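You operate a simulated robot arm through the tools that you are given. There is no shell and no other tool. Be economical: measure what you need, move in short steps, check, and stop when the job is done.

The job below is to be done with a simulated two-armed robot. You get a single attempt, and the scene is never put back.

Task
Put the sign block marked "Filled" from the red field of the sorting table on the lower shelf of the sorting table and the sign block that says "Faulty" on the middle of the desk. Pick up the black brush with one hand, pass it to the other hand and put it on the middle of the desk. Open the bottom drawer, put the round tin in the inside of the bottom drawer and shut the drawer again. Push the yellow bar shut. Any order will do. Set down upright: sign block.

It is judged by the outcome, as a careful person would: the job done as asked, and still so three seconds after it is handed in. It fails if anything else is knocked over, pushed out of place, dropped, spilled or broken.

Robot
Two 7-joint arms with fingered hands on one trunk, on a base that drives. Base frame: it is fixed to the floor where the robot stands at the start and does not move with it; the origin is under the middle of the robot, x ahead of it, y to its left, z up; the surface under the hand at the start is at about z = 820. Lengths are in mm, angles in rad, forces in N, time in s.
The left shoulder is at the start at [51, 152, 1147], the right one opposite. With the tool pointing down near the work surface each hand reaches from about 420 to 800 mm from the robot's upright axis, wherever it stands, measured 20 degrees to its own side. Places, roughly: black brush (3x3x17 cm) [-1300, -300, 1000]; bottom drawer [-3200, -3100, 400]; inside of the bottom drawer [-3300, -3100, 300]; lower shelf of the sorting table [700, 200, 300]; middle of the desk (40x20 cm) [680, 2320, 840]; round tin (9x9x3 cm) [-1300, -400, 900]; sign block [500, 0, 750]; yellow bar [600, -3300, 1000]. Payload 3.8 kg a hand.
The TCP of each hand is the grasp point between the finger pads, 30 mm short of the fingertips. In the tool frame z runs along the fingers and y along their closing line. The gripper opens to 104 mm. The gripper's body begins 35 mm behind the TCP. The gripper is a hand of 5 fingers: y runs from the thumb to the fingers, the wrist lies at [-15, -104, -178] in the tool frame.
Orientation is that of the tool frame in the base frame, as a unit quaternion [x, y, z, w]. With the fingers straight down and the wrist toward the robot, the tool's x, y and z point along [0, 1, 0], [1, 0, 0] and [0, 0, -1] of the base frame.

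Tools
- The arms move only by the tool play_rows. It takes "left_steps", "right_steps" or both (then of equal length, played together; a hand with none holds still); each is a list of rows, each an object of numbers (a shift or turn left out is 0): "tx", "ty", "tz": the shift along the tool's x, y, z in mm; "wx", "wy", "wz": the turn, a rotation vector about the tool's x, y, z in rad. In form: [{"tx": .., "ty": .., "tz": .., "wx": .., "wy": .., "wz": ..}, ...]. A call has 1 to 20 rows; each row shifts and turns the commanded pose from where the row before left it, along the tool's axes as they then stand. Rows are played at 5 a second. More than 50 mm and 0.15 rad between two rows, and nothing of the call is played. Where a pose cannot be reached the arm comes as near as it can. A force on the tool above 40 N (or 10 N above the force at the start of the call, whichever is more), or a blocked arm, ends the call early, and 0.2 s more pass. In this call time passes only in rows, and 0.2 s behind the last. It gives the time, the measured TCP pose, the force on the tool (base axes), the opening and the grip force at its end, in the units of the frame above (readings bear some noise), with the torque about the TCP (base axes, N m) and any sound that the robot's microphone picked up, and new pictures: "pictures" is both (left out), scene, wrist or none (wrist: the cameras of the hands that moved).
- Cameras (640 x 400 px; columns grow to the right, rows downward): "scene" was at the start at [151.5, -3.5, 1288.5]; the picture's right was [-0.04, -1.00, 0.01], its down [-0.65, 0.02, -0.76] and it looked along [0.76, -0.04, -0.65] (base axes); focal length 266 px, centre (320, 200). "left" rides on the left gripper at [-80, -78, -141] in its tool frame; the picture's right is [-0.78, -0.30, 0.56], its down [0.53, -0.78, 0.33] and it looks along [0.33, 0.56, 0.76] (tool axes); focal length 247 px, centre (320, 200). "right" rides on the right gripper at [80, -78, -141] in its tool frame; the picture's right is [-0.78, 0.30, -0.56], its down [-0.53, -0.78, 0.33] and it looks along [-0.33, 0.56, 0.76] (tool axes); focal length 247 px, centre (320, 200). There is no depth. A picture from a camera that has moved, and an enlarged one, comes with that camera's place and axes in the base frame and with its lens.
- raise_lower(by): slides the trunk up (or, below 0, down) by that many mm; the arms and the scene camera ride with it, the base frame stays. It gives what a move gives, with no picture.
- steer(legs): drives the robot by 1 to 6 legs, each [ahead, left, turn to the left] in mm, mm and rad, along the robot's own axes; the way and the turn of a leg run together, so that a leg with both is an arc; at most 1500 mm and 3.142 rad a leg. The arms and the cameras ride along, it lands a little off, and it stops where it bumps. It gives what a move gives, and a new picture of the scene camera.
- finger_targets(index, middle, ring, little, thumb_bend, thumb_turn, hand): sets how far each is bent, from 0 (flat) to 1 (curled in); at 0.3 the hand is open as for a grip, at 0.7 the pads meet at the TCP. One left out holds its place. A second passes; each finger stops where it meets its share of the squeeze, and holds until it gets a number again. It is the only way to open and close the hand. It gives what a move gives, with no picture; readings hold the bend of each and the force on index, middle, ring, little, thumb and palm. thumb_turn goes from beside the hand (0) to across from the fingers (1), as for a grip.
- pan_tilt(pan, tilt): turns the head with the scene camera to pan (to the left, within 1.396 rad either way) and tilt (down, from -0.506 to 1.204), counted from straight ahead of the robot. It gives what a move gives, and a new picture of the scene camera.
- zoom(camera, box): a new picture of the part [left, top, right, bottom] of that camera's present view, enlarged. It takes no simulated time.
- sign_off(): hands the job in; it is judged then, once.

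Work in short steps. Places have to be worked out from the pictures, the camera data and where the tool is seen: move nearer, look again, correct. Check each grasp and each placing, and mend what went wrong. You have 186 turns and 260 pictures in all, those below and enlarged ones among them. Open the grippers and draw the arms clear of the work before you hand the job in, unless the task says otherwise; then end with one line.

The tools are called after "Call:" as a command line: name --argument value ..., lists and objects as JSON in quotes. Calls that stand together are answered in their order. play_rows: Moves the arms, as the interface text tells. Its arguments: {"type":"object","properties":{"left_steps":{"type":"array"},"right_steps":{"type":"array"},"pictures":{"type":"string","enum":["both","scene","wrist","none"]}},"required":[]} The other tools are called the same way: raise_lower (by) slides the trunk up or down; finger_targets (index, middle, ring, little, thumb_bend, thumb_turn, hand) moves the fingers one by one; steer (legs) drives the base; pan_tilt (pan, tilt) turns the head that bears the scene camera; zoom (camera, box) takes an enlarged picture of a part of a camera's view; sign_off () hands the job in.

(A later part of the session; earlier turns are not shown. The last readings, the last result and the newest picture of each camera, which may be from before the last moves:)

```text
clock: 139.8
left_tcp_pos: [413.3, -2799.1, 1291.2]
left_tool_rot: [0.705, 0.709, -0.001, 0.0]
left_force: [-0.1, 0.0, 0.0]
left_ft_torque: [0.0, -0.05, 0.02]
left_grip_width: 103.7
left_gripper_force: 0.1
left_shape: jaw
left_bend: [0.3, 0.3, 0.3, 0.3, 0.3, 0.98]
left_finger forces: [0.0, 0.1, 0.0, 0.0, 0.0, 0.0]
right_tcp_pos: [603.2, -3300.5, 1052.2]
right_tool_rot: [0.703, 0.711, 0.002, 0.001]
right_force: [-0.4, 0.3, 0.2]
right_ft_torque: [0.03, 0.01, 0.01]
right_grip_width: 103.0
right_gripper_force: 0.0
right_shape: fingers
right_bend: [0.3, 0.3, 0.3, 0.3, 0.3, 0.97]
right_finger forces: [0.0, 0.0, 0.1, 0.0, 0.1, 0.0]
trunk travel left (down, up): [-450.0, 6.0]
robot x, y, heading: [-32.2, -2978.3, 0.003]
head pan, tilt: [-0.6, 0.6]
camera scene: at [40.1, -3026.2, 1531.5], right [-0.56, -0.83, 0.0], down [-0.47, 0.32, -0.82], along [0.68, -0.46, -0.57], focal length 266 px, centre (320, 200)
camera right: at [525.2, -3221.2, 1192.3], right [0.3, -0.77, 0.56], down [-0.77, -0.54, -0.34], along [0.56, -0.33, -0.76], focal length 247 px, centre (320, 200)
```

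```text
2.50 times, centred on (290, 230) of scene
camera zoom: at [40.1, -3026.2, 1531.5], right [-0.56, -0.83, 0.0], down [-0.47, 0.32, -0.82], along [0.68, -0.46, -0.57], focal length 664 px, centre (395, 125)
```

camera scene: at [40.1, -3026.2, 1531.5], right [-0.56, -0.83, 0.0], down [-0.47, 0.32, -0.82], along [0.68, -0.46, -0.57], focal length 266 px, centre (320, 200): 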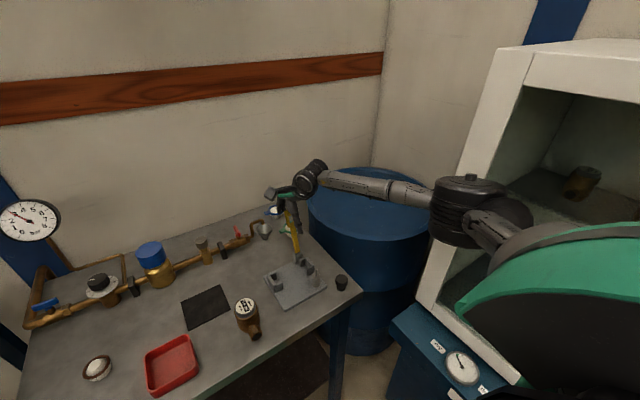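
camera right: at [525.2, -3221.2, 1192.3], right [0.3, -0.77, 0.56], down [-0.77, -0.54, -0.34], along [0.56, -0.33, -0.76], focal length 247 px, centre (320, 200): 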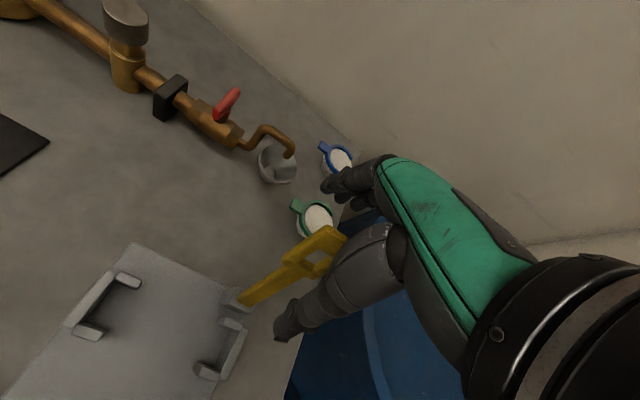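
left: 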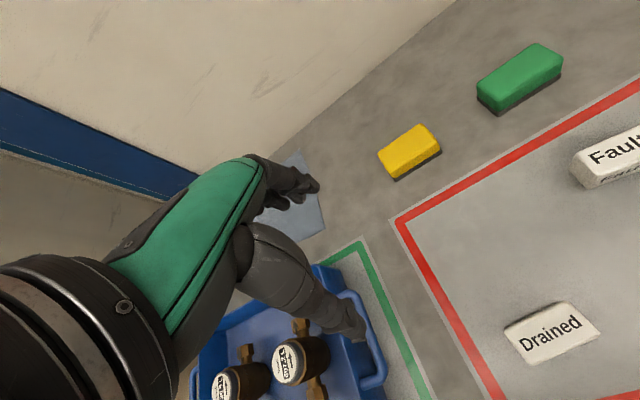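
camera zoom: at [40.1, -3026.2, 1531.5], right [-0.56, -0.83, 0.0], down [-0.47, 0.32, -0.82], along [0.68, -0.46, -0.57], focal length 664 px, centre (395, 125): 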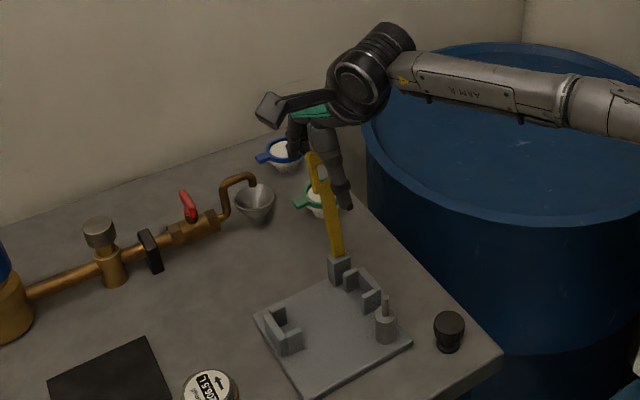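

The bar tip is between the thumb and fingers. I'll pull toward me along the arc.

Call:
play_rows --right_steps '[{"ty": -30}, {"ty": -25}, {"ty": -25, "tz": 2}, {"ty": -25, "tz": 4}, {"ty": -25, "tz": 8}, {"ty": -25, "tz": 12}]' --pictures "both"

Call:
zoom --camera "scene" --box '[230, 150, 350, 310]'

```text
clock: 141.2
left_tcp_pos: [413.0, -2799.1, 1290.5]
left_tool_rot: [0.705, 0.709, 0.0, 0.0]
left_force: [-0.3, 0.1, 0.3]
left_ft_torque: [-0.02, -0.01, 0.01]
left_grip_width: 103.8
left_gripper_force: 0.1
left_shape: jaw
left_bend: [0.3, 0.3, 0.3, 0.3, 0.3, 0.98]
left_finger forces: [0.0, 0.0, 0.0, 0.0, 0.1, 0.0]
right_tcp_pos: [445.8, -3302.0, 1024.0]
right_tool_rot: [0.703, 0.711, 0.001, 0.002]
right_force: [0.1, -0.5, -0.2]
right_ft_torque: [-0.01, -0.04, -0.02]
right_grip_width: 102.9
right_gripper_force: 0.0
right_shape: fingers
right_bend: [0.3, 0.3, 0.3, 0.3, 0.3, 0.97]
right_finger forces: [0.1, 0.0, 0.0, 0.0, 0.0, 0.0]
trunk travel left (down, up): [-450.0, 6.0]
robot x, y, heading: [-29.9, -2972.7, 0.003]
head pan, tilt: [-0.6, 0.6]
camera scene: at [39.1, -3026.1, 1531.6], right [-0.56, -0.83, 0.0], down [-0.47, 0.32, -0.83], along [0.68, -0.46, -0.56], focal length 266 px, centre (320, 200)
camera right: at [366.8, -3222.9, 1164.6], right [0.3, -0.77, 0.56], down [-0.77, -0.54, -0.34], along [0.56, -0.33, -0.76], focal length 247 px, centre (320, 200)
```

scene: 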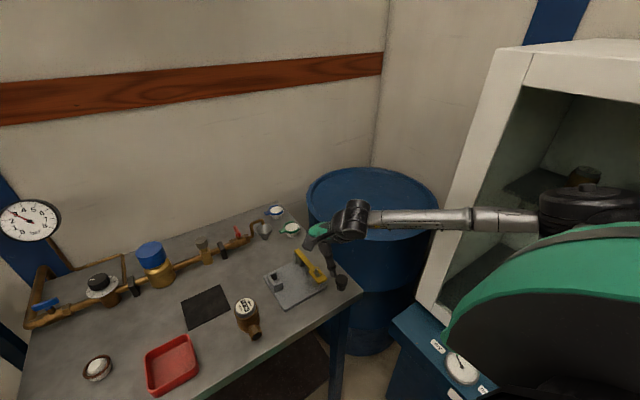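
right: 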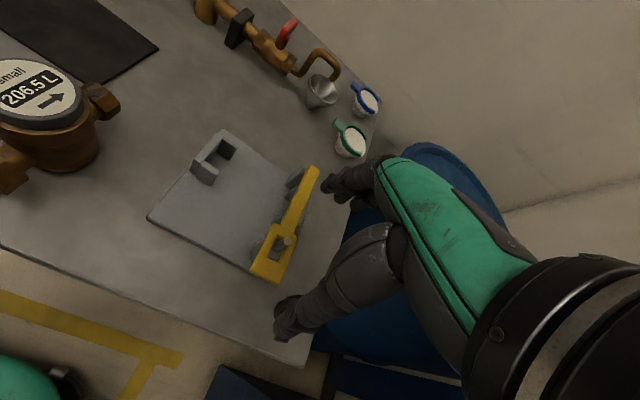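

```text
2.50 times, centred on (290, 230) of scene
camera zoom: at [39.1, -3026.1, 1531.6], right [-0.56, -0.83, 0.0], down [-0.47, 0.32, -0.83], along [0.68, -0.46, -0.56], focal length 664 px, centre (395, 125)
```

zoom: 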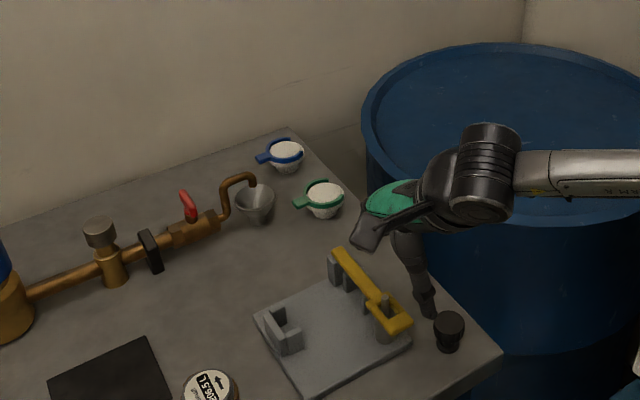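

The bar swung down over the pin. I'll zoom to check whether it's fully closed.

Call:
zoom --camera "right" --box '[200, 130, 360, 310]'

Call:
zoom --camera "scene" --box '[260, 230, 340, 310]'

```text
2.22 times, centred on (280, 220) of right
camera zoom: at [366.8, -3222.9, 1164.6], right [0.3, -0.77, 0.56], down [-0.77, -0.54, -0.34], along [0.56, -0.33, -0.76], focal length 549 px, centre (409, 156)
```

zoom: 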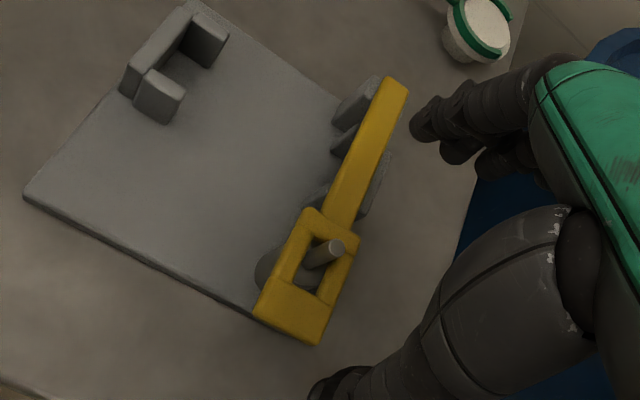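

```text
5.00 times, centred on (300, 270) of scene
camera zoom: at [39.1, -3026.1, 1531.6], right [-0.56, -0.83, 0.0], down [-0.47, 0.32, -0.83], along [0.68, -0.46, -0.56], focal length 1328 px, centre (420, -150)
```

zoom: 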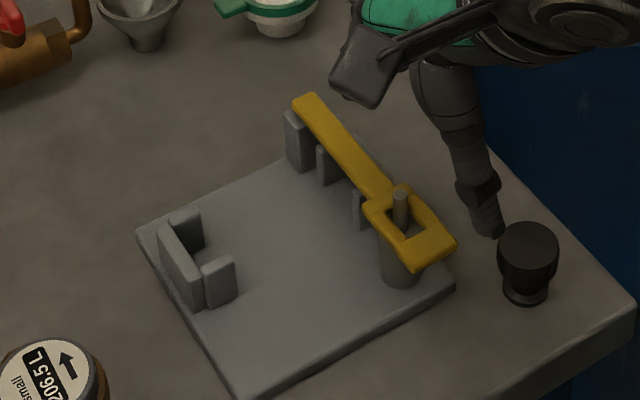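

It looks level on the pin's shoulder. I'll make sure with a gentle press from above using closed fingers.

Call:
finger_targets --hand "right" --index 0.7 --middle 0.7 --ring 0.7 --little 0.7 --thumb_bend 0.7

Call:
play_rows --right_steps '[{"ty": 35}, {"ty": 25}, {"tz": 40}, {"tz": 20}, {"tz": 8}, {"tz": 6}, {"tz": 5}, {"tz": 4}]' --pictures "both"

```text
clock: 142.2
left_tcp_pos: [414.2, -2798.7, 1291.0]
left_tool_rot: [0.705, 0.71, 0.0, 0.0]
left_force: [0.9, -0.1, -0.6]
left_ft_torque: [0.01, -0.03, -0.02]
left_grip_width: 104.0
left_gripper_force: 0.0
left_shape: jaw
left_bend: [0.3, 0.3, 0.3, 0.3, 0.3, 0.98]
left_finger forces: [0.0, 0.0, 0.0, 0.0, 0.1, 0.0]
right_tcp_pos: [447.4, -3302.8, 1024.0]
right_tool_rot: [0.704, 0.711, 0.001, 0.001]
right_force: [0.2, 0.2, 0.0]
right_ft_torque: [0.0, 0.02, 0.05]
right_grip_width: 1.2
right_gripper_force: 0.0
right_shape: fingers
right_bend: [0.7, 0.7, 0.7, 0.7, 0.7, 0.97]
right_finger forces: [0.1, 0.1, 0.0, 0.0, 0.0, 0.0]
trunk travel left (down, up): [-450.0, 6.0]
robot x, y, heading: [-37.9, -2976.1, 0.007]
head pan, tilt: [-0.6, 0.6]
```

```text
clock: 143.2
left_tcp_pos: [411.5, -2799.0, 1291.8]
left_tool_rot: [0.705, 0.709, 0.001, 0.0]
left_force: [0.2, -0.4, -0.4]
left_ft_torque: [0.03, 0.0, 0.0]
left_grip_width: 103.8
left_gripper_force: 0.0
left_shape: jaw
left_bend: [0.3, 0.3, 0.3, 0.3, 0.3, 0.98]
left_finger forces: [0.0, 0.0, 0.0, 0.0, 0.1, 0.1]
right_tcp_pos: [511.0, -3301.1, 976.5]
right_tool_rot: [0.704, 0.71, 0.011, 0.008]
right_force: [-4.2, -0.3, 10.4]
right_ft_torque: [0.13, 0.27, 0.02]
right_grip_width: 2.9
right_gripper_force: 5.1
right_shape: fingers
right_bend: [0.7, 0.7, 0.7, 0.7, 0.69, 0.97]
right_finger forces: [0.1, 0.1, 0.0, 0.0, 10.0, 0.0]
trunk travel left (down, up): [-450.0, 6.0]
robot x, y, heading: [-34.2, -2977.4, 0.005]
head pan, tilt: [-0.6, 0.6]
stopped in row 5 (right hand): the force on the tool passed its limit at 46 N (the readings are from after the stop); the commanded pose is now the measured one
camera scene: at [36.4, -3024.7, 1531.8], right [-0.56, -0.83, 0.0], down [-0.47, 0.32, -0.83], along [0.68, -0.46, -0.56], focal length 266 px, centre (320, 200)
camera right: at [429.5, -3221.9, 1115.1], right [0.29, -0.78, 0.56], down [-0.76, -0.54, -0.36], along [0.58, -0.32, -0.75], focal length 247 px, centre (320, 200)
```

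scene: 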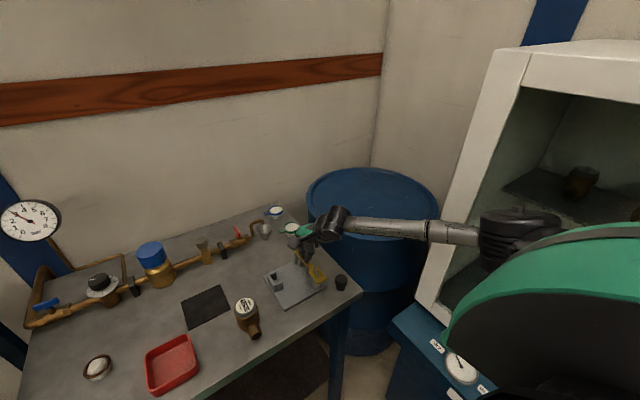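
right: 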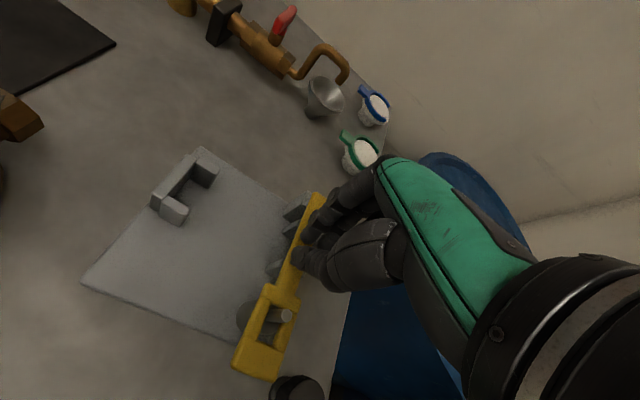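

It was pressed with 46 N and didn't move further, so the bar is shut. I'll lift clear and retreat.

Call:
play_rows --right_steps '[{"tz": -30}, {"tz": -45}, {"tz": -45}, {"tz": -45}, {"tz": -45}, {"tz": -45}, {"tx": 40}, {"tx": 40}, {"tx": 40}]' --pictures "scene"

Call:
zoom --camera "scene" --box '[240, 200, 360, 320]'

Call:
steer --legs '[[-330, 0, 0], [0, 150, 0]]'

```text
clock: 145.2
left_tcp_pos: [414.2, -2799.1, 1289.2]
left_tool_rot: [0.705, 0.709, 0.0, -0.001]
left_force: [-0.1, 0.8, -0.2]
left_ft_torque: [-0.02, -0.01, -0.01]
left_grip_width: 103.7
left_gripper_force: 0.2
left_shape: jaw
left_bend: [0.3, 0.3, 0.3, 0.3, 0.3, 0.98]
left_finger forces: [0.0, 0.0, 0.1, 0.0, 0.1, 0.0]
right_tcp_pos: [503.8, -3185.5, 1228.6]
right_tool_rot: [0.703, 0.711, 0.01, 0.006]
right_force: [0.1, 0.8, 0.4]
right_ft_torque: [-0.02, 0.02, -0.01]
right_grip_width: 1.2
right_gripper_force: 0.0
right_shape: fingers
right_bend: [0.7, 0.7, 0.7, 0.7, 0.7, 0.97]
right_finger forces: [0.0, 0.0, 0.0, 0.0, 0.0, 0.0]
trunk travel left (down, up): [-450.0, 6.0]
robot x, y, heading: [-32.4, -2974.7, 0.003]
head pan, tilt: [-0.6, 0.6]
camera scene: at [40.4, -3024.7, 1531.6], right [-0.56, -0.83, 0.0], down [-0.47, 0.32, -0.82], along [0.68, -0.46, -0.57], focal length 266 px, centre (320, 200)
```

scene: 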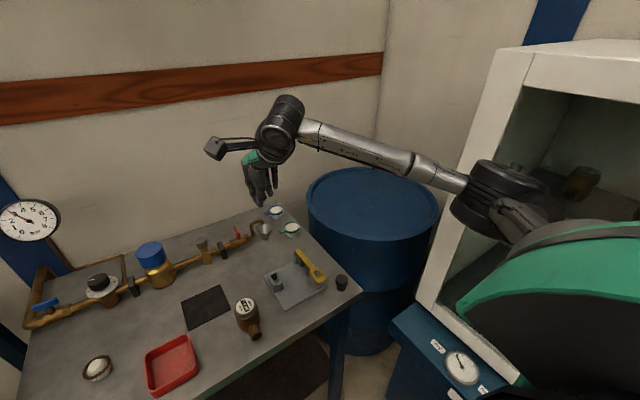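

```text
3.33 times, centred on (300, 260) of scene
camera zoom: at [40.4, -3024.7, 1531.6], right [-0.56, -0.83, 0.0], down [-0.47, 0.32, -0.82], along [0.68, -0.46, -0.57], focal length 885 px, centre (387, 0)
```

zoom: 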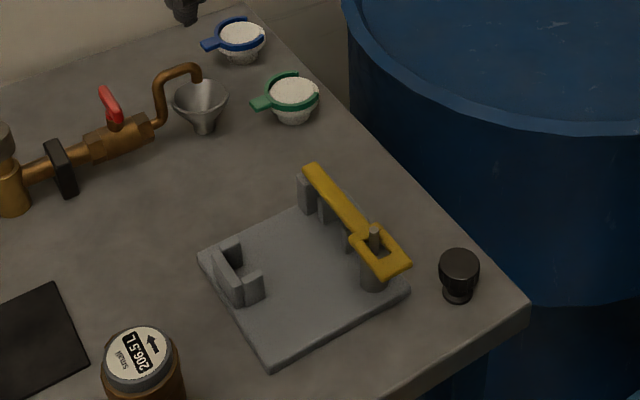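

```text
clock: 148.4
left_tcp_pos: [70.8, -2658.9, 1291.4]
left_tool_rot: [0.708, 0.706, 0.001, -0.001]
left_force: [0.3, -0.7, -0.1]
left_ft_torque: [0.01, -0.03, 0.01]
left_grip_width: 103.8
left_gripper_force: 0.1
left_shape: jaw
left_bend: [0.3, 0.3, 0.3, 0.3, 0.3, 0.98]
left_finger forces: [0.0, 0.1, 0.0, 0.0, 0.0, 0.2]
right_tcp_pos: [157.8, -3045.1, 1228.3]
right_tool_rot: [0.706, 0.708, 0.011, 0.006]
right_force: [0.5, -0.2, 0.2]
right_ft_torque: [0.0, 0.01, 0.0]
right_grip_width: 1.3
right_gripper_force: 0.0
right_shape: fingers
right_bend: [0.7, 0.7, 0.7, 0.7, 0.7, 0.97]
right_finger forces: [0.0, 0.1, 0.1, 0.1, 0.0, 0.0]
trunk travel left (down, up): [-450.0, 6.0]
robot x, y, heading: [-379.0, -2829.6, -0.001]
head pan, tilt: [-0.6, 0.6]
camera scene: at [-305.0, -2883.7, 1531.5], right [-0.57, -0.82, 0.0], down [-0.47, 0.32, -0.82], along [0.68, -0.47, -0.57], focal length 266 px, centre (320, 200)
```

scene: 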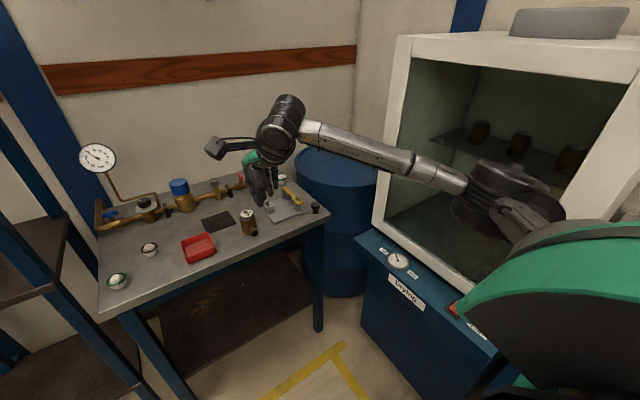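

The bar is closed. I'll now reverse down the aisle and look along the back of the bench.

Call:
steer --legs '[[-1450, 0, 0]]'

Call:
pan_tilt --pan 1.2 --tilt 0.4

```text
clock: 155.5
left_tcp_pos: [-1341.2, -2650.4, 1289.8]
left_tool_rot: [0.711, 0.703, 0.0, 0.0]
left_force: [1.0, 0.7, 0.4]
left_ft_torque: [-0.01, 0.0, 0.01]
left_grip_width: 103.6
left_gripper_force: 0.0
left_shape: jaw
left_bend: [0.3, 0.3, 0.3, 0.3, 0.3, 0.98]
left_finger forces: [0.0, 0.1, 0.1, 0.1, 0.0, 0.1]
right_tcp_pos: [-1256.8, -3039.3, 1227.0]
right_tool_rot: [0.709, 0.705, 0.01, 0.006]
right_force: [0.0, 0.1, -0.5]
right_ft_torque: [0.01, 0.02, 0.04]
right_grip_width: 1.3
right_gripper_force: 0.1
right_shape: fingers
right_bend: [0.7, 0.7, 0.7, 0.7, 0.7, 0.97]
right_finger forces: [0.1, 0.0, 0.0, 0.0, 0.1, 0.1]
trunk travel left (down, up): [-450.0, 6.0]
robot x, y, heading: [-1787.6, -2822.2, -0.012]
head pan, tilt: [-0.6, 0.6]
camera scene: at [-1718.7, -2871.6, 1531.5], right [-0.57, -0.82, 0.0], down [-0.46, 0.32, -0.82], along [0.67, -0.47, -0.57], focal length 266 px, centre (320, 200)
```

scene: 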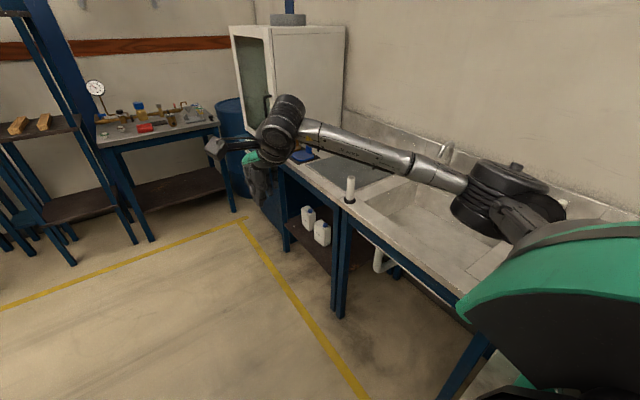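

```text
clock: 157.3
left_tcp_pos: [-1341.4, -2651.2, 1289.8]
left_tool_rot: [0.711, 0.703, 0.0, 0.0]
left_force: [-0.2, -0.2, 0.5]
left_ft_torque: [-0.04, -0.02, 0.02]
left_grip_width: 103.9
left_gripper_force: 0.1
left_shape: jaw
left_bend: [0.3, 0.3, 0.3, 0.3, 0.3, 0.98]
left_finger forces: [0.1, 0.1, 0.0, 0.0, 0.1, 0.1]
right_tcp_pos: [-1257.7, -3039.0, 1227.8]
right_tool_rot: [0.709, 0.705, 0.01, 0.007]
right_force: [-0.5, 0.3, 0.4]
right_ft_torque: [0.0, -0.02, 0.01]
right_grip_width: 1.4
right_gripper_force: 0.1
right_shape: fingers
right_bend: [0.7, 0.7, 0.7, 0.7, 0.7, 0.97]
right_finger forces: [0.1, 0.0, 0.0, 0.0, 0.0, 0.0]
trunk travel left (down, up): [-450.0, 6.0]
robot x, y, heading: [-1796.1, -2820.9, -0.012]
head pan, tilt: [1.201, 0.4]
camera scene: at [-1757.4, -2734.9, 1549.8], right [0.93, -0.37, 0.0], down [-0.15, -0.36, -0.92], along [0.34, 0.85, -0.39], focal length 266 px, centre (320, 200)
```

scene: 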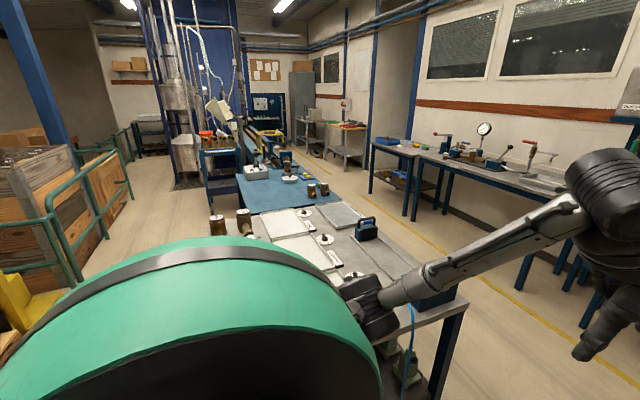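

There's a clear aisle behind the benches, with railings at x≈-3000. I'll move back to x≈-2120 and drive along +y.

Call:
steer --legs '[[-330, 0, 0.012], [0, 1300, 0]]'

Call:
pan_tilt --pan 0.8 --tilt 0.5

```text
clock: 165.6
left_tcp_pos: [-1710.9, -1331.4, 1290.6]
left_tool_rot: [0.693, 0.721, 0.0, -0.001]
left_force: [0.1, 0.0, -0.3]
left_ft_torque: [0.0, -0.02, 0.01]
left_grip_width: 104.0
left_gripper_force: 0.0
left_shape: jaw
left_bend: [0.3, 0.3, 0.3, 0.3, 0.3, 0.98]
left_finger forces: [0.0, 0.0, 0.0, 0.1, 0.0, 0.1]
right_tcp_pos: [-1608.9, -1715.4, 1228.1]
right_tool_rot: [0.692, 0.722, 0.01, 0.005]
right_force: [0.4, -0.3, 0.0]
right_ft_torque: [0.0, 0.02, 0.03]
right_grip_width: 1.2
right_gripper_force: 0.0
right_shape: fingers
right_bend: [0.7, 0.7, 0.7, 0.7, 0.7, 0.98]
right_finger forces: [0.0, 0.0, 0.0, 0.0, 0.1, 0.0]
trunk travel left (down, up): [-450.0, 6.0]
robot x, y, heading: [-2152.9, -1523.6, 0.042]
head pan, tilt: [1.201, 0.4]
camera scene: at [-2122.5, -1435.4, 1549.9], right [0.95, -0.33, 0.0], down [-0.13, -0.37, -0.92], along [0.3, 0.87, -0.39], focal length 266 px, centre (320, 200)
```

scene: 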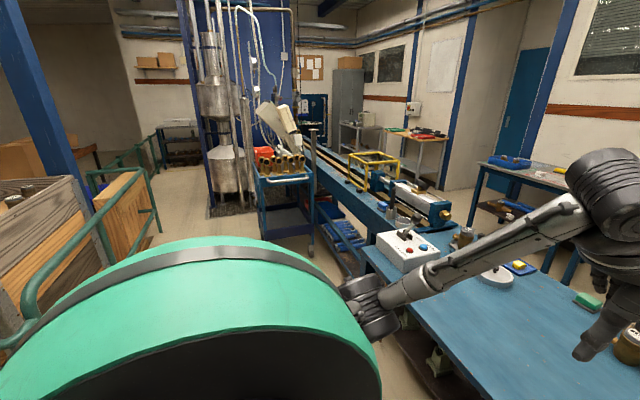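

```text
clock: 166.5
left_tcp_pos: [-1711.5, -1329.7, 1291.2]
left_tool_rot: [0.693, 0.721, 0.0, -0.001]
left_force: [0.7, 0.1, 0.0]
left_ft_torque: [-0.02, 0.01, -0.01]
left_grip_width: 103.9
left_gripper_force: 0.0
left_shape: jaw
left_bend: [0.3, 0.3, 0.3, 0.3, 0.3, 0.98]
left_finger forces: [0.1, 0.0, 0.0, 0.0, 0.0, 0.0]
right_tcp_pos: [-1610.3, -1712.6, 1228.1]
right_tool_rot: [0.692, 0.722, 0.009, 0.007]
right_force: [-0.2, 0.8, -0.8]
right_ft_torque: [-0.02, 0.01, 0.0]
right_grip_width: 0.9
right_gripper_force: 0.1
right_shape: fingers
right_bend: [0.7, 0.7, 0.7, 0.7, 0.7, 0.98]
right_finger forces: [0.0, 0.1, 0.0, 0.0, 0.0, 0.0]
trunk travel left (down, up): [-450.0, 6.0]
robot x, y, heading: [-2153.1, -1524.1, 0.038]
head pan, tilt: [0.799, 0.499]
camera scene: at [-2091.9, -1454.2, 1540.7], right [0.74, -0.67, 0.0], down [-0.32, -0.36, -0.88], along [0.59, 0.65, -0.48], focal length 266 px, centre (320, 200)
```

scene: 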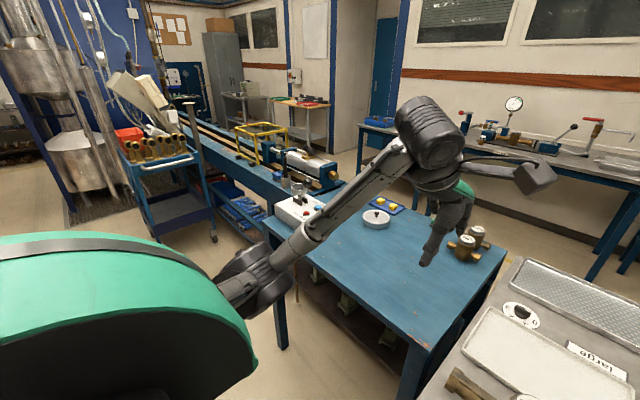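

The narrow pump bench starts beyond y≈-512. I'll drive to y≈-280 facing it.

Call:
steer --legs '[[0, 1230, -0.04]]'

Call:
pan_tilt --pan 0.0 --tilt 0.7

```text
clock: 172.6
left_tcp_pos: [-1715.5, -143.7, 1291.1]
left_tool_rot: [0.713, 0.701, -0.001, -0.001]
left_force: [0.0, -0.5, -0.6]
left_ft_torque: [0.0, 0.02, -0.03]
left_grip_width: 103.9
left_gripper_force: 0.1
left_shape: jaw
left_bend: [0.3, 0.3, 0.3, 0.3, 0.3, 0.98]
left_finger forces: [0.0, 0.1, 0.1, 0.0, 0.1, 0.0]
right_tcp_pos: [-1632.7, -531.6, 1228.7]
right_tool_rot: [0.711, 0.703, 0.011, 0.006]
right_force: [-0.3, 0.2, -0.3]
right_ft_torque: [0.0, 0.0, 0.03]
right_grip_width: 1.2
right_gripper_force: 0.1
right_shape: fingers
right_bend: [0.7, 0.7, 0.7, 0.7, 0.7, 0.98]
right_finger forces: [0.1, 0.0, 0.0, 0.0, 0.0, 0.0]
trunk travel left (down, up): [-450.0, 6.0]
robot x, y, heading: [-2165.4, -316.4, -0.014]
head pan, tilt: [0.799, 0.499]
camera scene: at [-2101.5, -246.7, 1540.7], right [0.71, -0.71, 0.0], down [-0.34, -0.34, -0.88], along [0.62, 0.62, -0.48], focal length 266 px, centre (320, 200)
```

scene: 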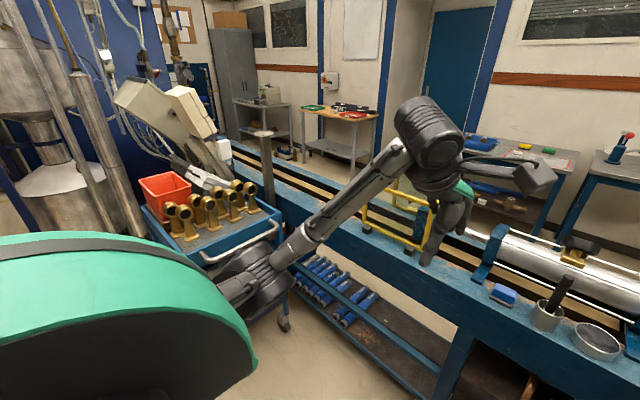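

```text
clock: 173.8
left_tcp_pos: [-1715.2, -143.6, 1289.9]
left_tool_rot: [0.712, 0.702, -0.001, 0.0]
left_force: [0.3, -0.6, -0.2]
left_ft_torque: [-0.01, -0.01, 0.01]
left_grip_width: 103.9
left_gripper_force: 0.0
left_shape: jaw
left_bend: [0.3, 0.3, 0.3, 0.3, 0.3, 0.98]
left_finger forces: [0.0, 0.0, 0.0, 0.2, 0.0, 0.0]
right_tcp_pos: [-1632.3, -530.6, 1229.1]
right_tool_rot: [0.712, 0.703, 0.009, 0.006]
right_force: [-0.1, 0.7, 0.0]
right_ft_torque: [0.02, -0.01, -0.03]
right_grip_width: 0.9
right_gripper_force: 0.0
right_shape: fingers
right_bend: [0.7, 0.7, 0.7, 0.7, 0.7, 0.98]
right_finger forces: [0.0, 0.1, 0.0, 0.1, 0.0, 0.1]
trunk travel left (down, up): [-450.0, 6.0]
robot x, y, heading: [-2164.6, -307.9, -0.011]
head pan, tilt: [0.0, 0.7]
camera scene: at [-2081.0, -311.4, 1522.9], right [-0.02, -1.0, 0.0], down [-0.64, 0.01, -0.76], along [0.76, -0.01, -0.64], focal length 266 px, centre (320, 200)
```

scene: 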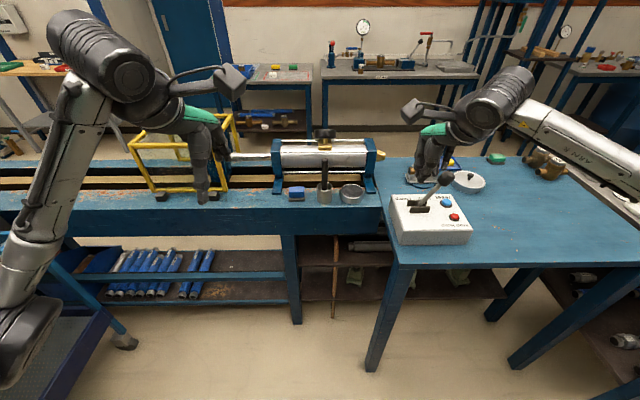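

The tin, the cup with the brush, and a blue item are all accessible from this side. Driving closer and looking steeply down.

Call:
steer --legs '[[200, 0, 0.012]]'

Call:
pan_tilt --pan -0.05 --tilt 0.85

Call:
zoom --camera "scene" --box '[260, 130, 400, 240]'

```text
clock: 175.3
left_tcp_pos: [-1525.4, -138.7, 1292.7]
left_tool_rot: [0.708, 0.706, 0.001, 0.002]
left_force: [-0.3, 0.7, 1.0]
left_ft_torque: [-0.02, -0.03, -0.01]
left_grip_width: 103.8
left_gripper_force: 0.0
left_shape: jaw
left_bend: [0.3, 0.3, 0.3, 0.3, 0.3, 0.98]
left_finger forces: [0.0, 0.0, 0.0, 0.1, 0.0, 0.0]
right_tcp_pos: [-1438.7, -526.3, 1230.6]
right_tool_rot: [0.707, 0.707, 0.01, 0.008]
right_force: [-1.1, 0.0, 0.3]
right_ft_torque: [-0.01, -0.01, 0.0]
right_grip_width: 1.3
right_gripper_force: 0.1
right_shape: fingers
right_bend: [0.7, 0.7, 0.7, 0.7, 0.7, 0.98]
right_finger forces: [0.0, 0.0, 0.1, 0.0, 0.1, 0.0]
trunk travel left (down, up): [-450.0, 6.0]
robot x, y, heading: [-1970.6, -313.1, -0.004]
head pan, tilt: [0.0, 0.7]
camera scene: at [-1890.0, -312.2, 1523.3], right [0.0, -1.0, 0.0], down [-0.64, 0.0, -0.77], along [0.77, 0.0, -0.64], focal length 266 px, centre (320, 200)
```

scene: 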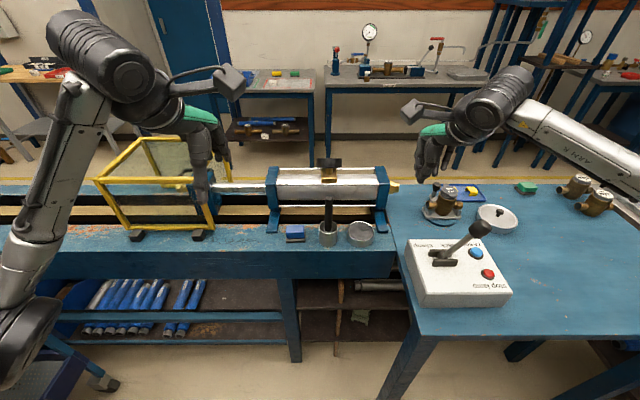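

```text
clock: 176.0
left_tcp_pos: [-1524.2, -139.3, 1290.3]
left_tool_rot: [0.708, 0.706, 0.0, 0.0]
left_force: [-0.5, 0.4, -0.3]
left_ft_torque: [0.03, -0.01, -0.01]
left_grip_width: 104.0
left_gripper_force: 0.1
left_shape: jaw
left_bend: [0.3, 0.3, 0.3, 0.3, 0.3, 0.98]
left_finger forces: [0.0, 0.0, 0.0, 0.0, 0.1, 0.1]
right_tcp_pos: [-1435.9, -525.6, 1229.0]
right_tool_rot: [0.707, 0.707, 0.009, 0.008]
right_force: [-0.6, 0.3, 0.3]
right_ft_torque: [0.01, -0.02, 0.02]
right_grip_width: 1.0
right_gripper_force: 0.0
right_shape: fingers
right_bend: [0.7, 0.7, 0.7, 0.7, 0.7, 0.98]
right_finger forces: [0.0, 0.0, 0.0, 0.1, 0.0, 0.0]
trunk travel left (down, up): [-450.0, 6.0]
robot x, y, heading: [-1973.8, -308.5, -0.004]
head pan, tilt: [-0.051, 0.85]
camera scene: at [-1893.1, -316.1, 1510.8], right [-0.05, -1.0, 0.0], down [-0.75, 0.04, -0.66], along [0.66, -0.04, -0.75], focal length 266 px, centre (320, 200)
```

scene: 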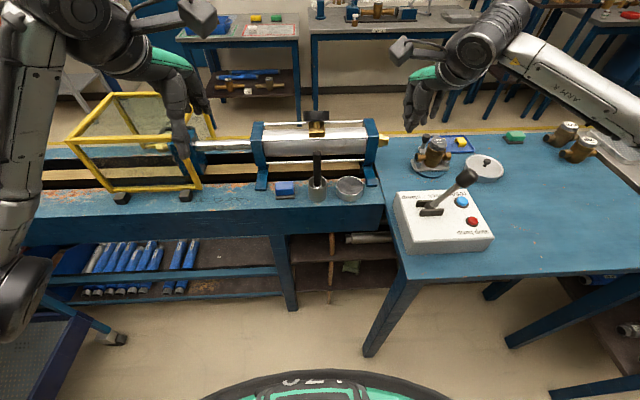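

```text
3.64 times, centred on (330, 185) of scene
camera zoom: at [-1893.1, -316.1, 1510.8], right [-0.05, -1.0, 0.0], down [-0.75, 0.04, -0.66], along [0.66, -0.04, -0.75], focal length 966 px, centre (284, 254)
```

zoom: 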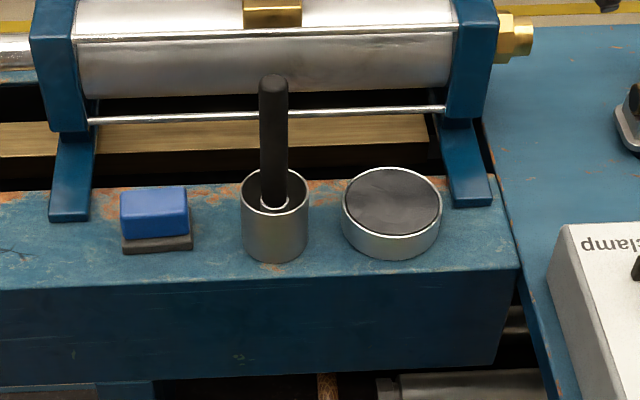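

The tin (ø≈89 mm) is at about (-1289,-449) with its top at z≈887, and the brush stands in the cup at (-1297,-343). I'll take the tin first: open the right hand wide and move above it.

Call:
finger_targets --hand "right" --index 0.25 --middle 0.25 --ring 0.25 --little 0.25 --thumb_bend 0.2

Call:
play_rows --right_steps '[{"ty": 45, "tx": 25, "wx": 0.025}, {"ty": 45, "tx": 25}, {"ty": 45, "tx": 25}, {"ty": 5, "tz": 45}, {"tz": 45}, {"tz": 40}]' --pictures "both"

Call:
zoom --camera "scene" --box '[260, 100, 420, 220]'

```text
clock: 177.0
left_tcp_pos: [-1520.2, -139.6, 1291.5]
left_tool_rot: [0.708, 0.706, 0.0, 0.0]
left_force: [0.0, 0.9, 0.5]
left_ft_torque: [0.03, 0.03, -0.01]
left_grip_width: 103.8
left_gripper_force: 0.1
left_shape: jaw
left_bend: [0.3, 0.3, 0.3, 0.3, 0.3, 0.98]
left_finger forces: [0.0, 0.1, 0.0, 0.0, 0.1, 0.1]
right_tcp_pos: [-1434.1, -527.1, 1228.4]
right_tool_rot: [0.708, 0.707, 0.009, 0.007]
right_force: [0.0, 0.0, -0.2]
right_ft_torque: [-0.02, 0.01, 0.02]
right_grip_width: 118.1
right_gripper_force: 0.1
right_shape: fingers
right_bend: [0.25, 0.25, 0.25, 0.25, 0.2, 0.98]
right_finger forces: [0.1, 0.0, 0.0, 0.0, 0.0, 0.1]
trunk travel left (down, up): [-450.0, 6.0]
robot x, y, heading: [-1973.6, -313.5, -0.006]
head pan, tilt: [-0.051, 0.85]
```

```text
refused: row 1 steps farther than a row can; nothing moved
```

```text
3.33 times, centred on (340, 160) of scene
camera zoom: at [-1891.9, -316.2, 1510.7], right [-0.05, -1.0, 0.0], down [-0.75, 0.04, -0.66], along [0.66, -0.04, -0.75], focal length 885 px, centre (253, 333)
```

zoom: 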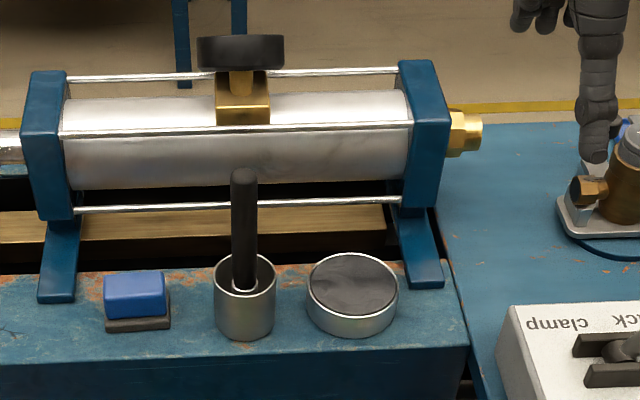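

Those steps were too large, so I'll retry with smaller ones.

Call:
play_rows --right_steps '[{"ty": 40, "tx": 20, "wx": 0.025}, {"ty": 40, "tx": 20}, {"ty": 40, "tx": 20}, {"ty": 22, "tx": 18}, {"tz": 45}, {"tz": 45}, {"tz": 40}]' --pictures "both"

Call:
zoom --camera "scene" --box '[260, 100, 420, 220]'

```text
clock: 178.6
left_tcp_pos: [-1520.7, -138.3, 1290.3]
left_tool_rot: [0.709, 0.705, 0.0, -0.002]
left_force: [-0.4, 0.7, -0.5]
left_ft_torque: [0.0, 0.01, 0.03]
left_grip_width: 103.9
left_gripper_force: 0.0
left_shape: jaw
left_bend: [0.3, 0.3, 0.3, 0.3, 0.3, 0.98]
left_finger forces: [0.1, 0.1, 0.1, 0.1, 0.0, 0.0]
right_tcp_pos: [-1290.7, -447.4, 1097.8]
right_tool_rot: [0.707, 0.707, 0.001, -0.002]
right_force: [1.0, 0.2, -0.8]
right_ft_torque: [0.0, -0.04, 0.0]
right_grip_width: 118.4
right_gripper_force: 0.1
right_shape: fingers
right_bend: [0.25, 0.25, 0.25, 0.25, 0.2, 0.98]
right_finger forces: [0.0, 0.0, 0.1, 0.0, 0.1, 0.0]
trunk travel left (down, up): [-450.0, 6.0]
robot x, y, heading: [-1973.8, -311.0, -0.003]
head pan, tilt: [-0.051, 0.85]
camera scene: at [-1891.4, -315.7, 1510.6], right [-0.05, -1.0, 0.0], down [-0.75, 0.04, -0.66], along [0.66, -0.04, -0.75], focal length 266 px, centre (320, 200)
camera right: at [-1368.6, -366.6, 1238.6], right [0.3, -0.78, 0.55], down [-0.78, -0.53, -0.33], along [0.55, -0.33, -0.76], focal length 247 px, centre (320, 200)
```

scene: 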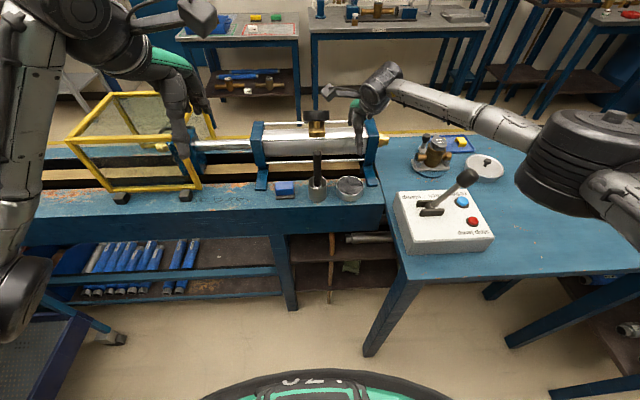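
right: 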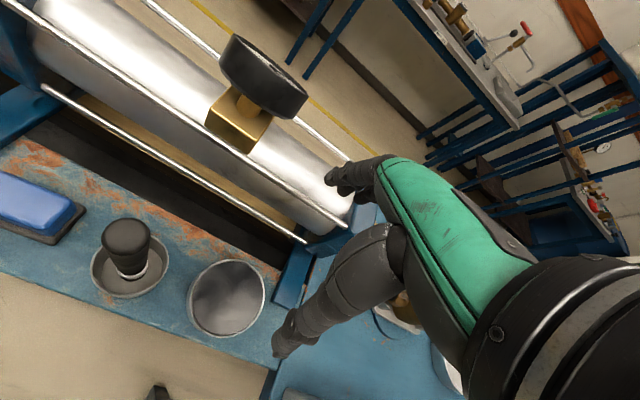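

```text
3.33 times, centred on (340, 160) of scene
camera zoom: at [-1891.4, -315.7, 1510.6], right [-0.05, -1.0, 0.0], down [-0.75, 0.04, -0.66], along [0.66, -0.04, -0.75], focal length 885 px, centre (253, 333)
```

zoom: 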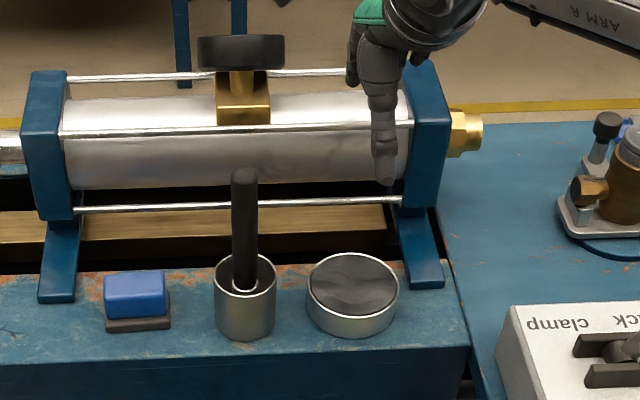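

The two cameras agree on the tin at (-1329,-438) with its top at z≈933, so the bench is at z≈903. I'll correct and descend partway.

Call:
play_rows --right_steps '[{"ty": -38, "tx": 8}, {"tz": 40}, {"tz": 40}, {"tz": 20}]' --pictures "wrist"

Call:
zoom --camera "scene" --box '[260, 100, 420, 220]'

```text
clock: 179.6
left_tcp_pos: [-1521.9, -139.1, 1290.7]
left_tool_rot: [0.708, 0.706, 0.001, 0.0]
left_force: [0.6, 0.5, 0.0]
left_ft_torque: [-0.01, 0.03, -0.03]
left_grip_width: 104.0
left_gripper_force: 0.1
left_shape: jaw
left_bend: [0.3, 0.3, 0.3, 0.3, 0.3, 0.98]
left_finger forces: [0.1, 0.1, 0.0, 0.0, 0.1, 0.0]
right_tcp_pos: [-1331.3, -441.9, 999.9]
right_tool_rot: [0.707, 0.707, 0.001, -0.002]
right_force: [0.5, 0.1, 1.2]
right_ft_torque: [-0.01, 0.0, 0.0]
right_grip_width: 118.5
right_gripper_force: 0.0
right_shape: fingers
right_bend: [0.25, 0.25, 0.25, 0.25, 0.2, 0.98]
right_finger forces: [0.1, 0.0, 0.1, 0.0, 0.1, 0.0]
trunk travel left (down, up): [-450.0, 6.0]
robot x, y, heading: [-1970.5, -313.0, -0.002]
head pan, tilt: [-0.051, 0.85]
camera right: at [-1408.7, -361.8, 1140.7], right [0.3, -0.78, 0.55], down [-0.78, -0.53, -0.33], along [0.55, -0.33, -0.76], focal length 247 px, centre (320, 200)
```

right: 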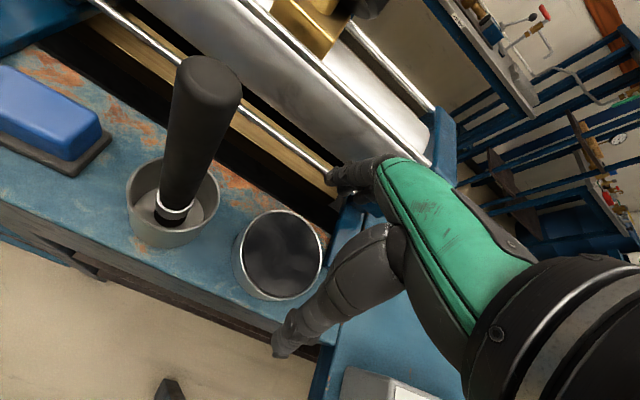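

```text
3.33 times, centred on (340, 160) of scene
camera zoom: at [-1892.3, -316.3, 1510.7], right [-0.05, -1.0, 0.0], down [-0.75, 0.04, -0.66], along [0.66, -0.04, -0.75], focal length 885 px, centre (253, 333)
```

zoom: 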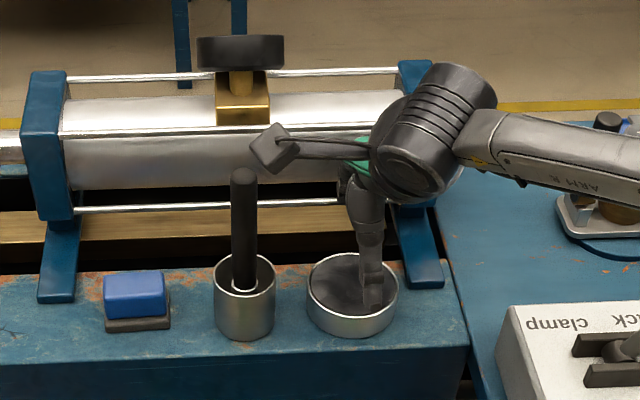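

The tin centre is at about (-1334,-434). I'll yaw the hand slightly so its camera stays away from the brush, centre it, and descend.

Call:
play_rows --right_steps '[{"ty": -3, "tx": 8}, {"wz": -0.14}, {"wz": -0.14}, {"tz": 25}, {"tz": 15}]' --pictures "wrist"

Call:
zoom --camera "scene" --box '[260, 100, 420, 220]'

```text
clock: 180.8
left_tcp_pos: [-1520.6, -139.5, 1289.6]
left_tool_rot: [0.708, 0.706, -0.001, -0.001]
left_force: [-0.5, 0.4, -0.4]
left_ft_torque: [0.03, -0.01, 0.03]
left_grip_width: 104.1
left_gripper_force: 0.0
left_shape: jaw
left_bend: [0.3, 0.3, 0.3, 0.3, 0.3, 0.98]
left_finger forces: [0.0, 0.1, 0.0, 0.1, 0.1, 0.1]
right_tcp_pos: [-1333.3, -432.1, 960.0]
right_tool_rot: [0.601, 0.799, 0.002, -0.002]
right_force: [-0.9, 0.7, -0.1]
right_ft_torque: [-0.01, -0.01, -0.02]
right_grip_width: 118.4
right_gripper_force: 0.0
right_shape: fingers
right_bend: [0.25, 0.25, 0.25, 0.25, 0.2, 0.98]
right_finger forces: [0.0, 0.0, 0.0, 0.1, 0.0, 0.0]
trunk travel left (down, up): [-450.0, 6.0]
robot x, y, heading: [-1973.2, -309.9, 0.002]
head pan, tilt: [-0.051, 0.85]
camera right: at [-1430.3, -376.8, 1101.1], right [0.5, -0.67, 0.55], down [-0.6, -0.73, -0.33], along [0.63, -0.16, -0.76], focal length 247 px, centre (320, 200)
```

right: 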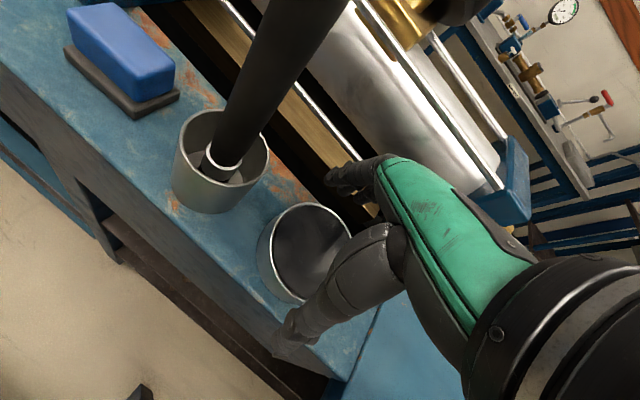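

```text
3.33 times, centred on (340, 160) of scene
camera zoom: at [-1891.6, -315.7, 1510.6], right [-0.05, -1.0, 0.0], down [-0.75, 0.04, -0.66], along [0.66, -0.04, -0.75], focal length 885 px, centre (253, 333)
```

zoom: 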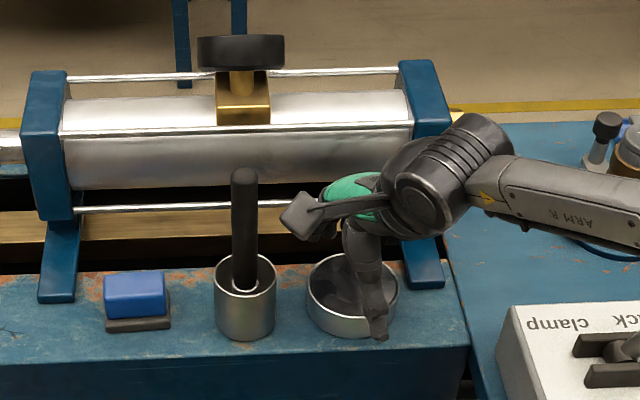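

The tin is well centred. I'll nudge and descend the last 22 mm.

Call:
play_rows --right_steps '[{"ty": -4, "tx": 1}, {"tz": 8}, {"tz": 8}, {"tz": 6}]' --pictures "wrist"

Call:
zoom --camera "scene" --box '[280, 130, 400, 220]'

```text
clock: 181.8
left_tcp_pos: [-1522.4, -139.4, 1290.3]
left_tool_rot: [0.709, 0.706, 0.0, 0.0]
left_force: [0.2, -0.4, 0.2]
left_ft_torque: [0.01, -0.02, 0.02]
left_grip_width: 103.8
left_gripper_force: 0.1
left_shape: jaw
left_bend: [0.3, 0.3, 0.3, 0.3, 0.3, 0.98]
left_finger forces: [0.0, 0.0, 0.0, 0.0, 0.0, 0.1]
right_tcp_pos: [-1338.5, -430.2, 939.7]
right_tool_rot: [0.602, 0.798, 0.001, -0.002]
right_force: [-0.7, 0.0, 0.1]
right_ft_torque: [-0.01, -0.02, -0.03]
right_grip_width: 118.3
right_gripper_force: 0.2
right_shape: fingers
right_bend: [0.25, 0.25, 0.25, 0.25, 0.2, 0.98]
right_finger forces: [0.0, 0.0, 0.0, 0.1, 0.1, 0.0]
trunk travel left (down, up): [-450.0, 6.0]
robot x, y, heading: [-1968.1, -311.2, -0.006]
head pan, tilt: [-0.051, 0.85]
camera right: at [-1435.1, -376.0, 1079.0], right [0.5, -0.67, 0.55], down [-0.6, -0.73, -0.33], along [0.62, -0.16, -0.76], focal length 247 px, centre (320, 200)
```

right: 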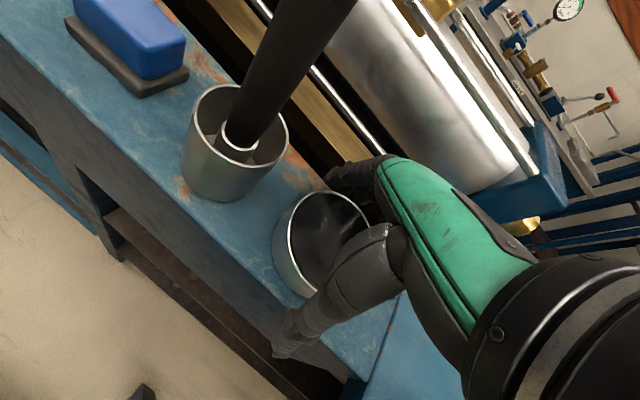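

```text
4.44 times, centred on (340, 175) of scene
camera zoom: at [-1892.0, -316.2, 1510.7], right [-0.05, -1.0, 0.0], down [-0.75, 0.04, -0.66], along [0.66, -0.04, -0.75], focal length 1180 px, centre (231, 311)
```

zoom: 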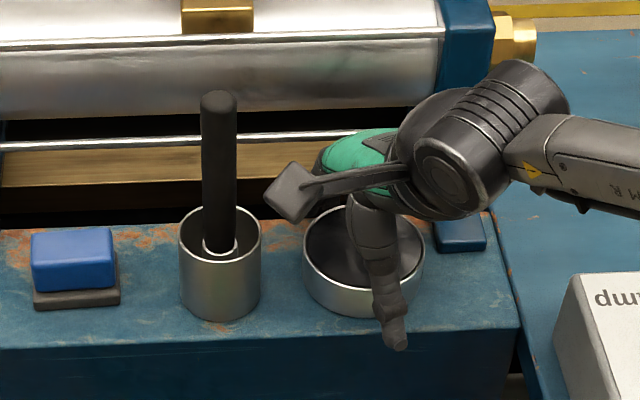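

The thumb is outside the near rim and the fingers beyond the far rim. Closing.

Call:
finger_targets --hand "right" --index 0.6 --middle 0.6 --ring 0.6 --little 0.6 --thumb_bend 0.6

Call:
play_rows --right_steps '[{"tz": -15}]' --pictures "wrist"

```text
clock: 182.8
left_tcp_pos: [-1521.5, -138.4, 1289.7]
left_tool_rot: [0.709, 0.705, 0.0, 0.001]
left_force: [0.2, -0.2, -0.7]
left_ft_torque: [-0.01, 0.0, -0.01]
left_grip_width: 104.0
left_gripper_force: 0.1
left_shape: jaw
left_bend: [0.3, 0.3, 0.3, 0.3, 0.3, 0.98]
left_finger forces: [0.0, 0.0, 0.0, 0.1, 0.1, 0.0]
right_tcp_pos: [-1338.5, -430.3, 939.1]
right_tool_rot: [0.602, 0.799, 0.001, -0.003]
right_force: [2.4, 0.0, 5.9]
right_ft_torque: [0.02, -0.38, 0.07]
right_grip_width: 74.7
right_gripper_force: 20.4
right_shape: fingers
right_bend: [0.51, 0.5, 0.53, 0.6, 0.37, 0.94]
right_finger forces: [6.2, 9.0, 6.3, 0.4, 19.5, 0.1]
trunk travel left (down, up): [-450.0, 6.0]
robot x, y, heading: [-1969.0, -308.9, -0.004]
head pan, tilt: [-0.051, 0.85]
```

```text
clock: 183.2
left_tcp_pos: [-1521.3, -138.8, 1290.1]
left_tool_rot: [0.708, 0.706, 0.0, 0.0]
left_force: [-0.2, 0.8, 0.2]
left_ft_torque: [-0.01, -0.01, 0.01]
left_grip_width: 103.6
left_gripper_force: 0.0
left_shape: jaw
left_bend: [0.3, 0.3, 0.3, 0.3, 0.3, 0.98]
left_finger forces: [0.1, 0.0, 0.1, 0.0, 0.0, 0.0]
right_tcp_pos: [-1340.3, -432.5, 951.7]
right_tool_rot: [0.602, 0.798, 0.001, -0.004]
right_force: [-1.1, 0.2, -3.9]
right_ft_torque: [0.04, -0.04, 0.02]
right_grip_width: 74.5
right_gripper_force: 20.2
right_shape: fingers
right_bend: [0.51, 0.51, 0.53, 0.6, 0.37, 0.94]
right_finger forces: [5.8, 8.4, 5.7, 0.2, 20.2, 0.1]
trunk travel left (down, up): [-450.0, 6.0]
robot x, y, heading: [-1973.1, -309.0, -0.007]
head pan, tilt: [-0.051, 0.85]
camera right: at [-1435.5, -377.5, 1092.2], right [0.5, -0.67, 0.55], down [-0.6, -0.73, -0.33], along [0.62, -0.17, -0.77], focal length 247 px, centre (320, 200)
```

right: 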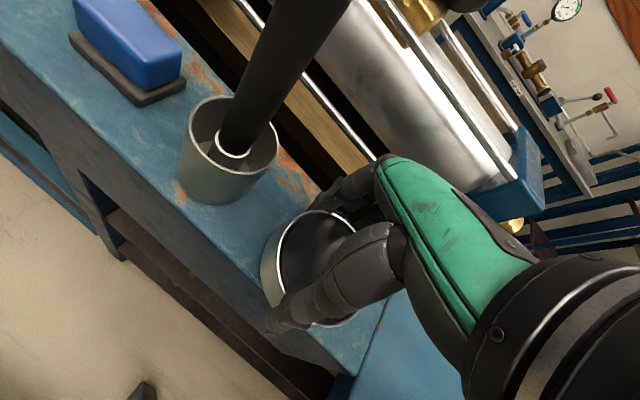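

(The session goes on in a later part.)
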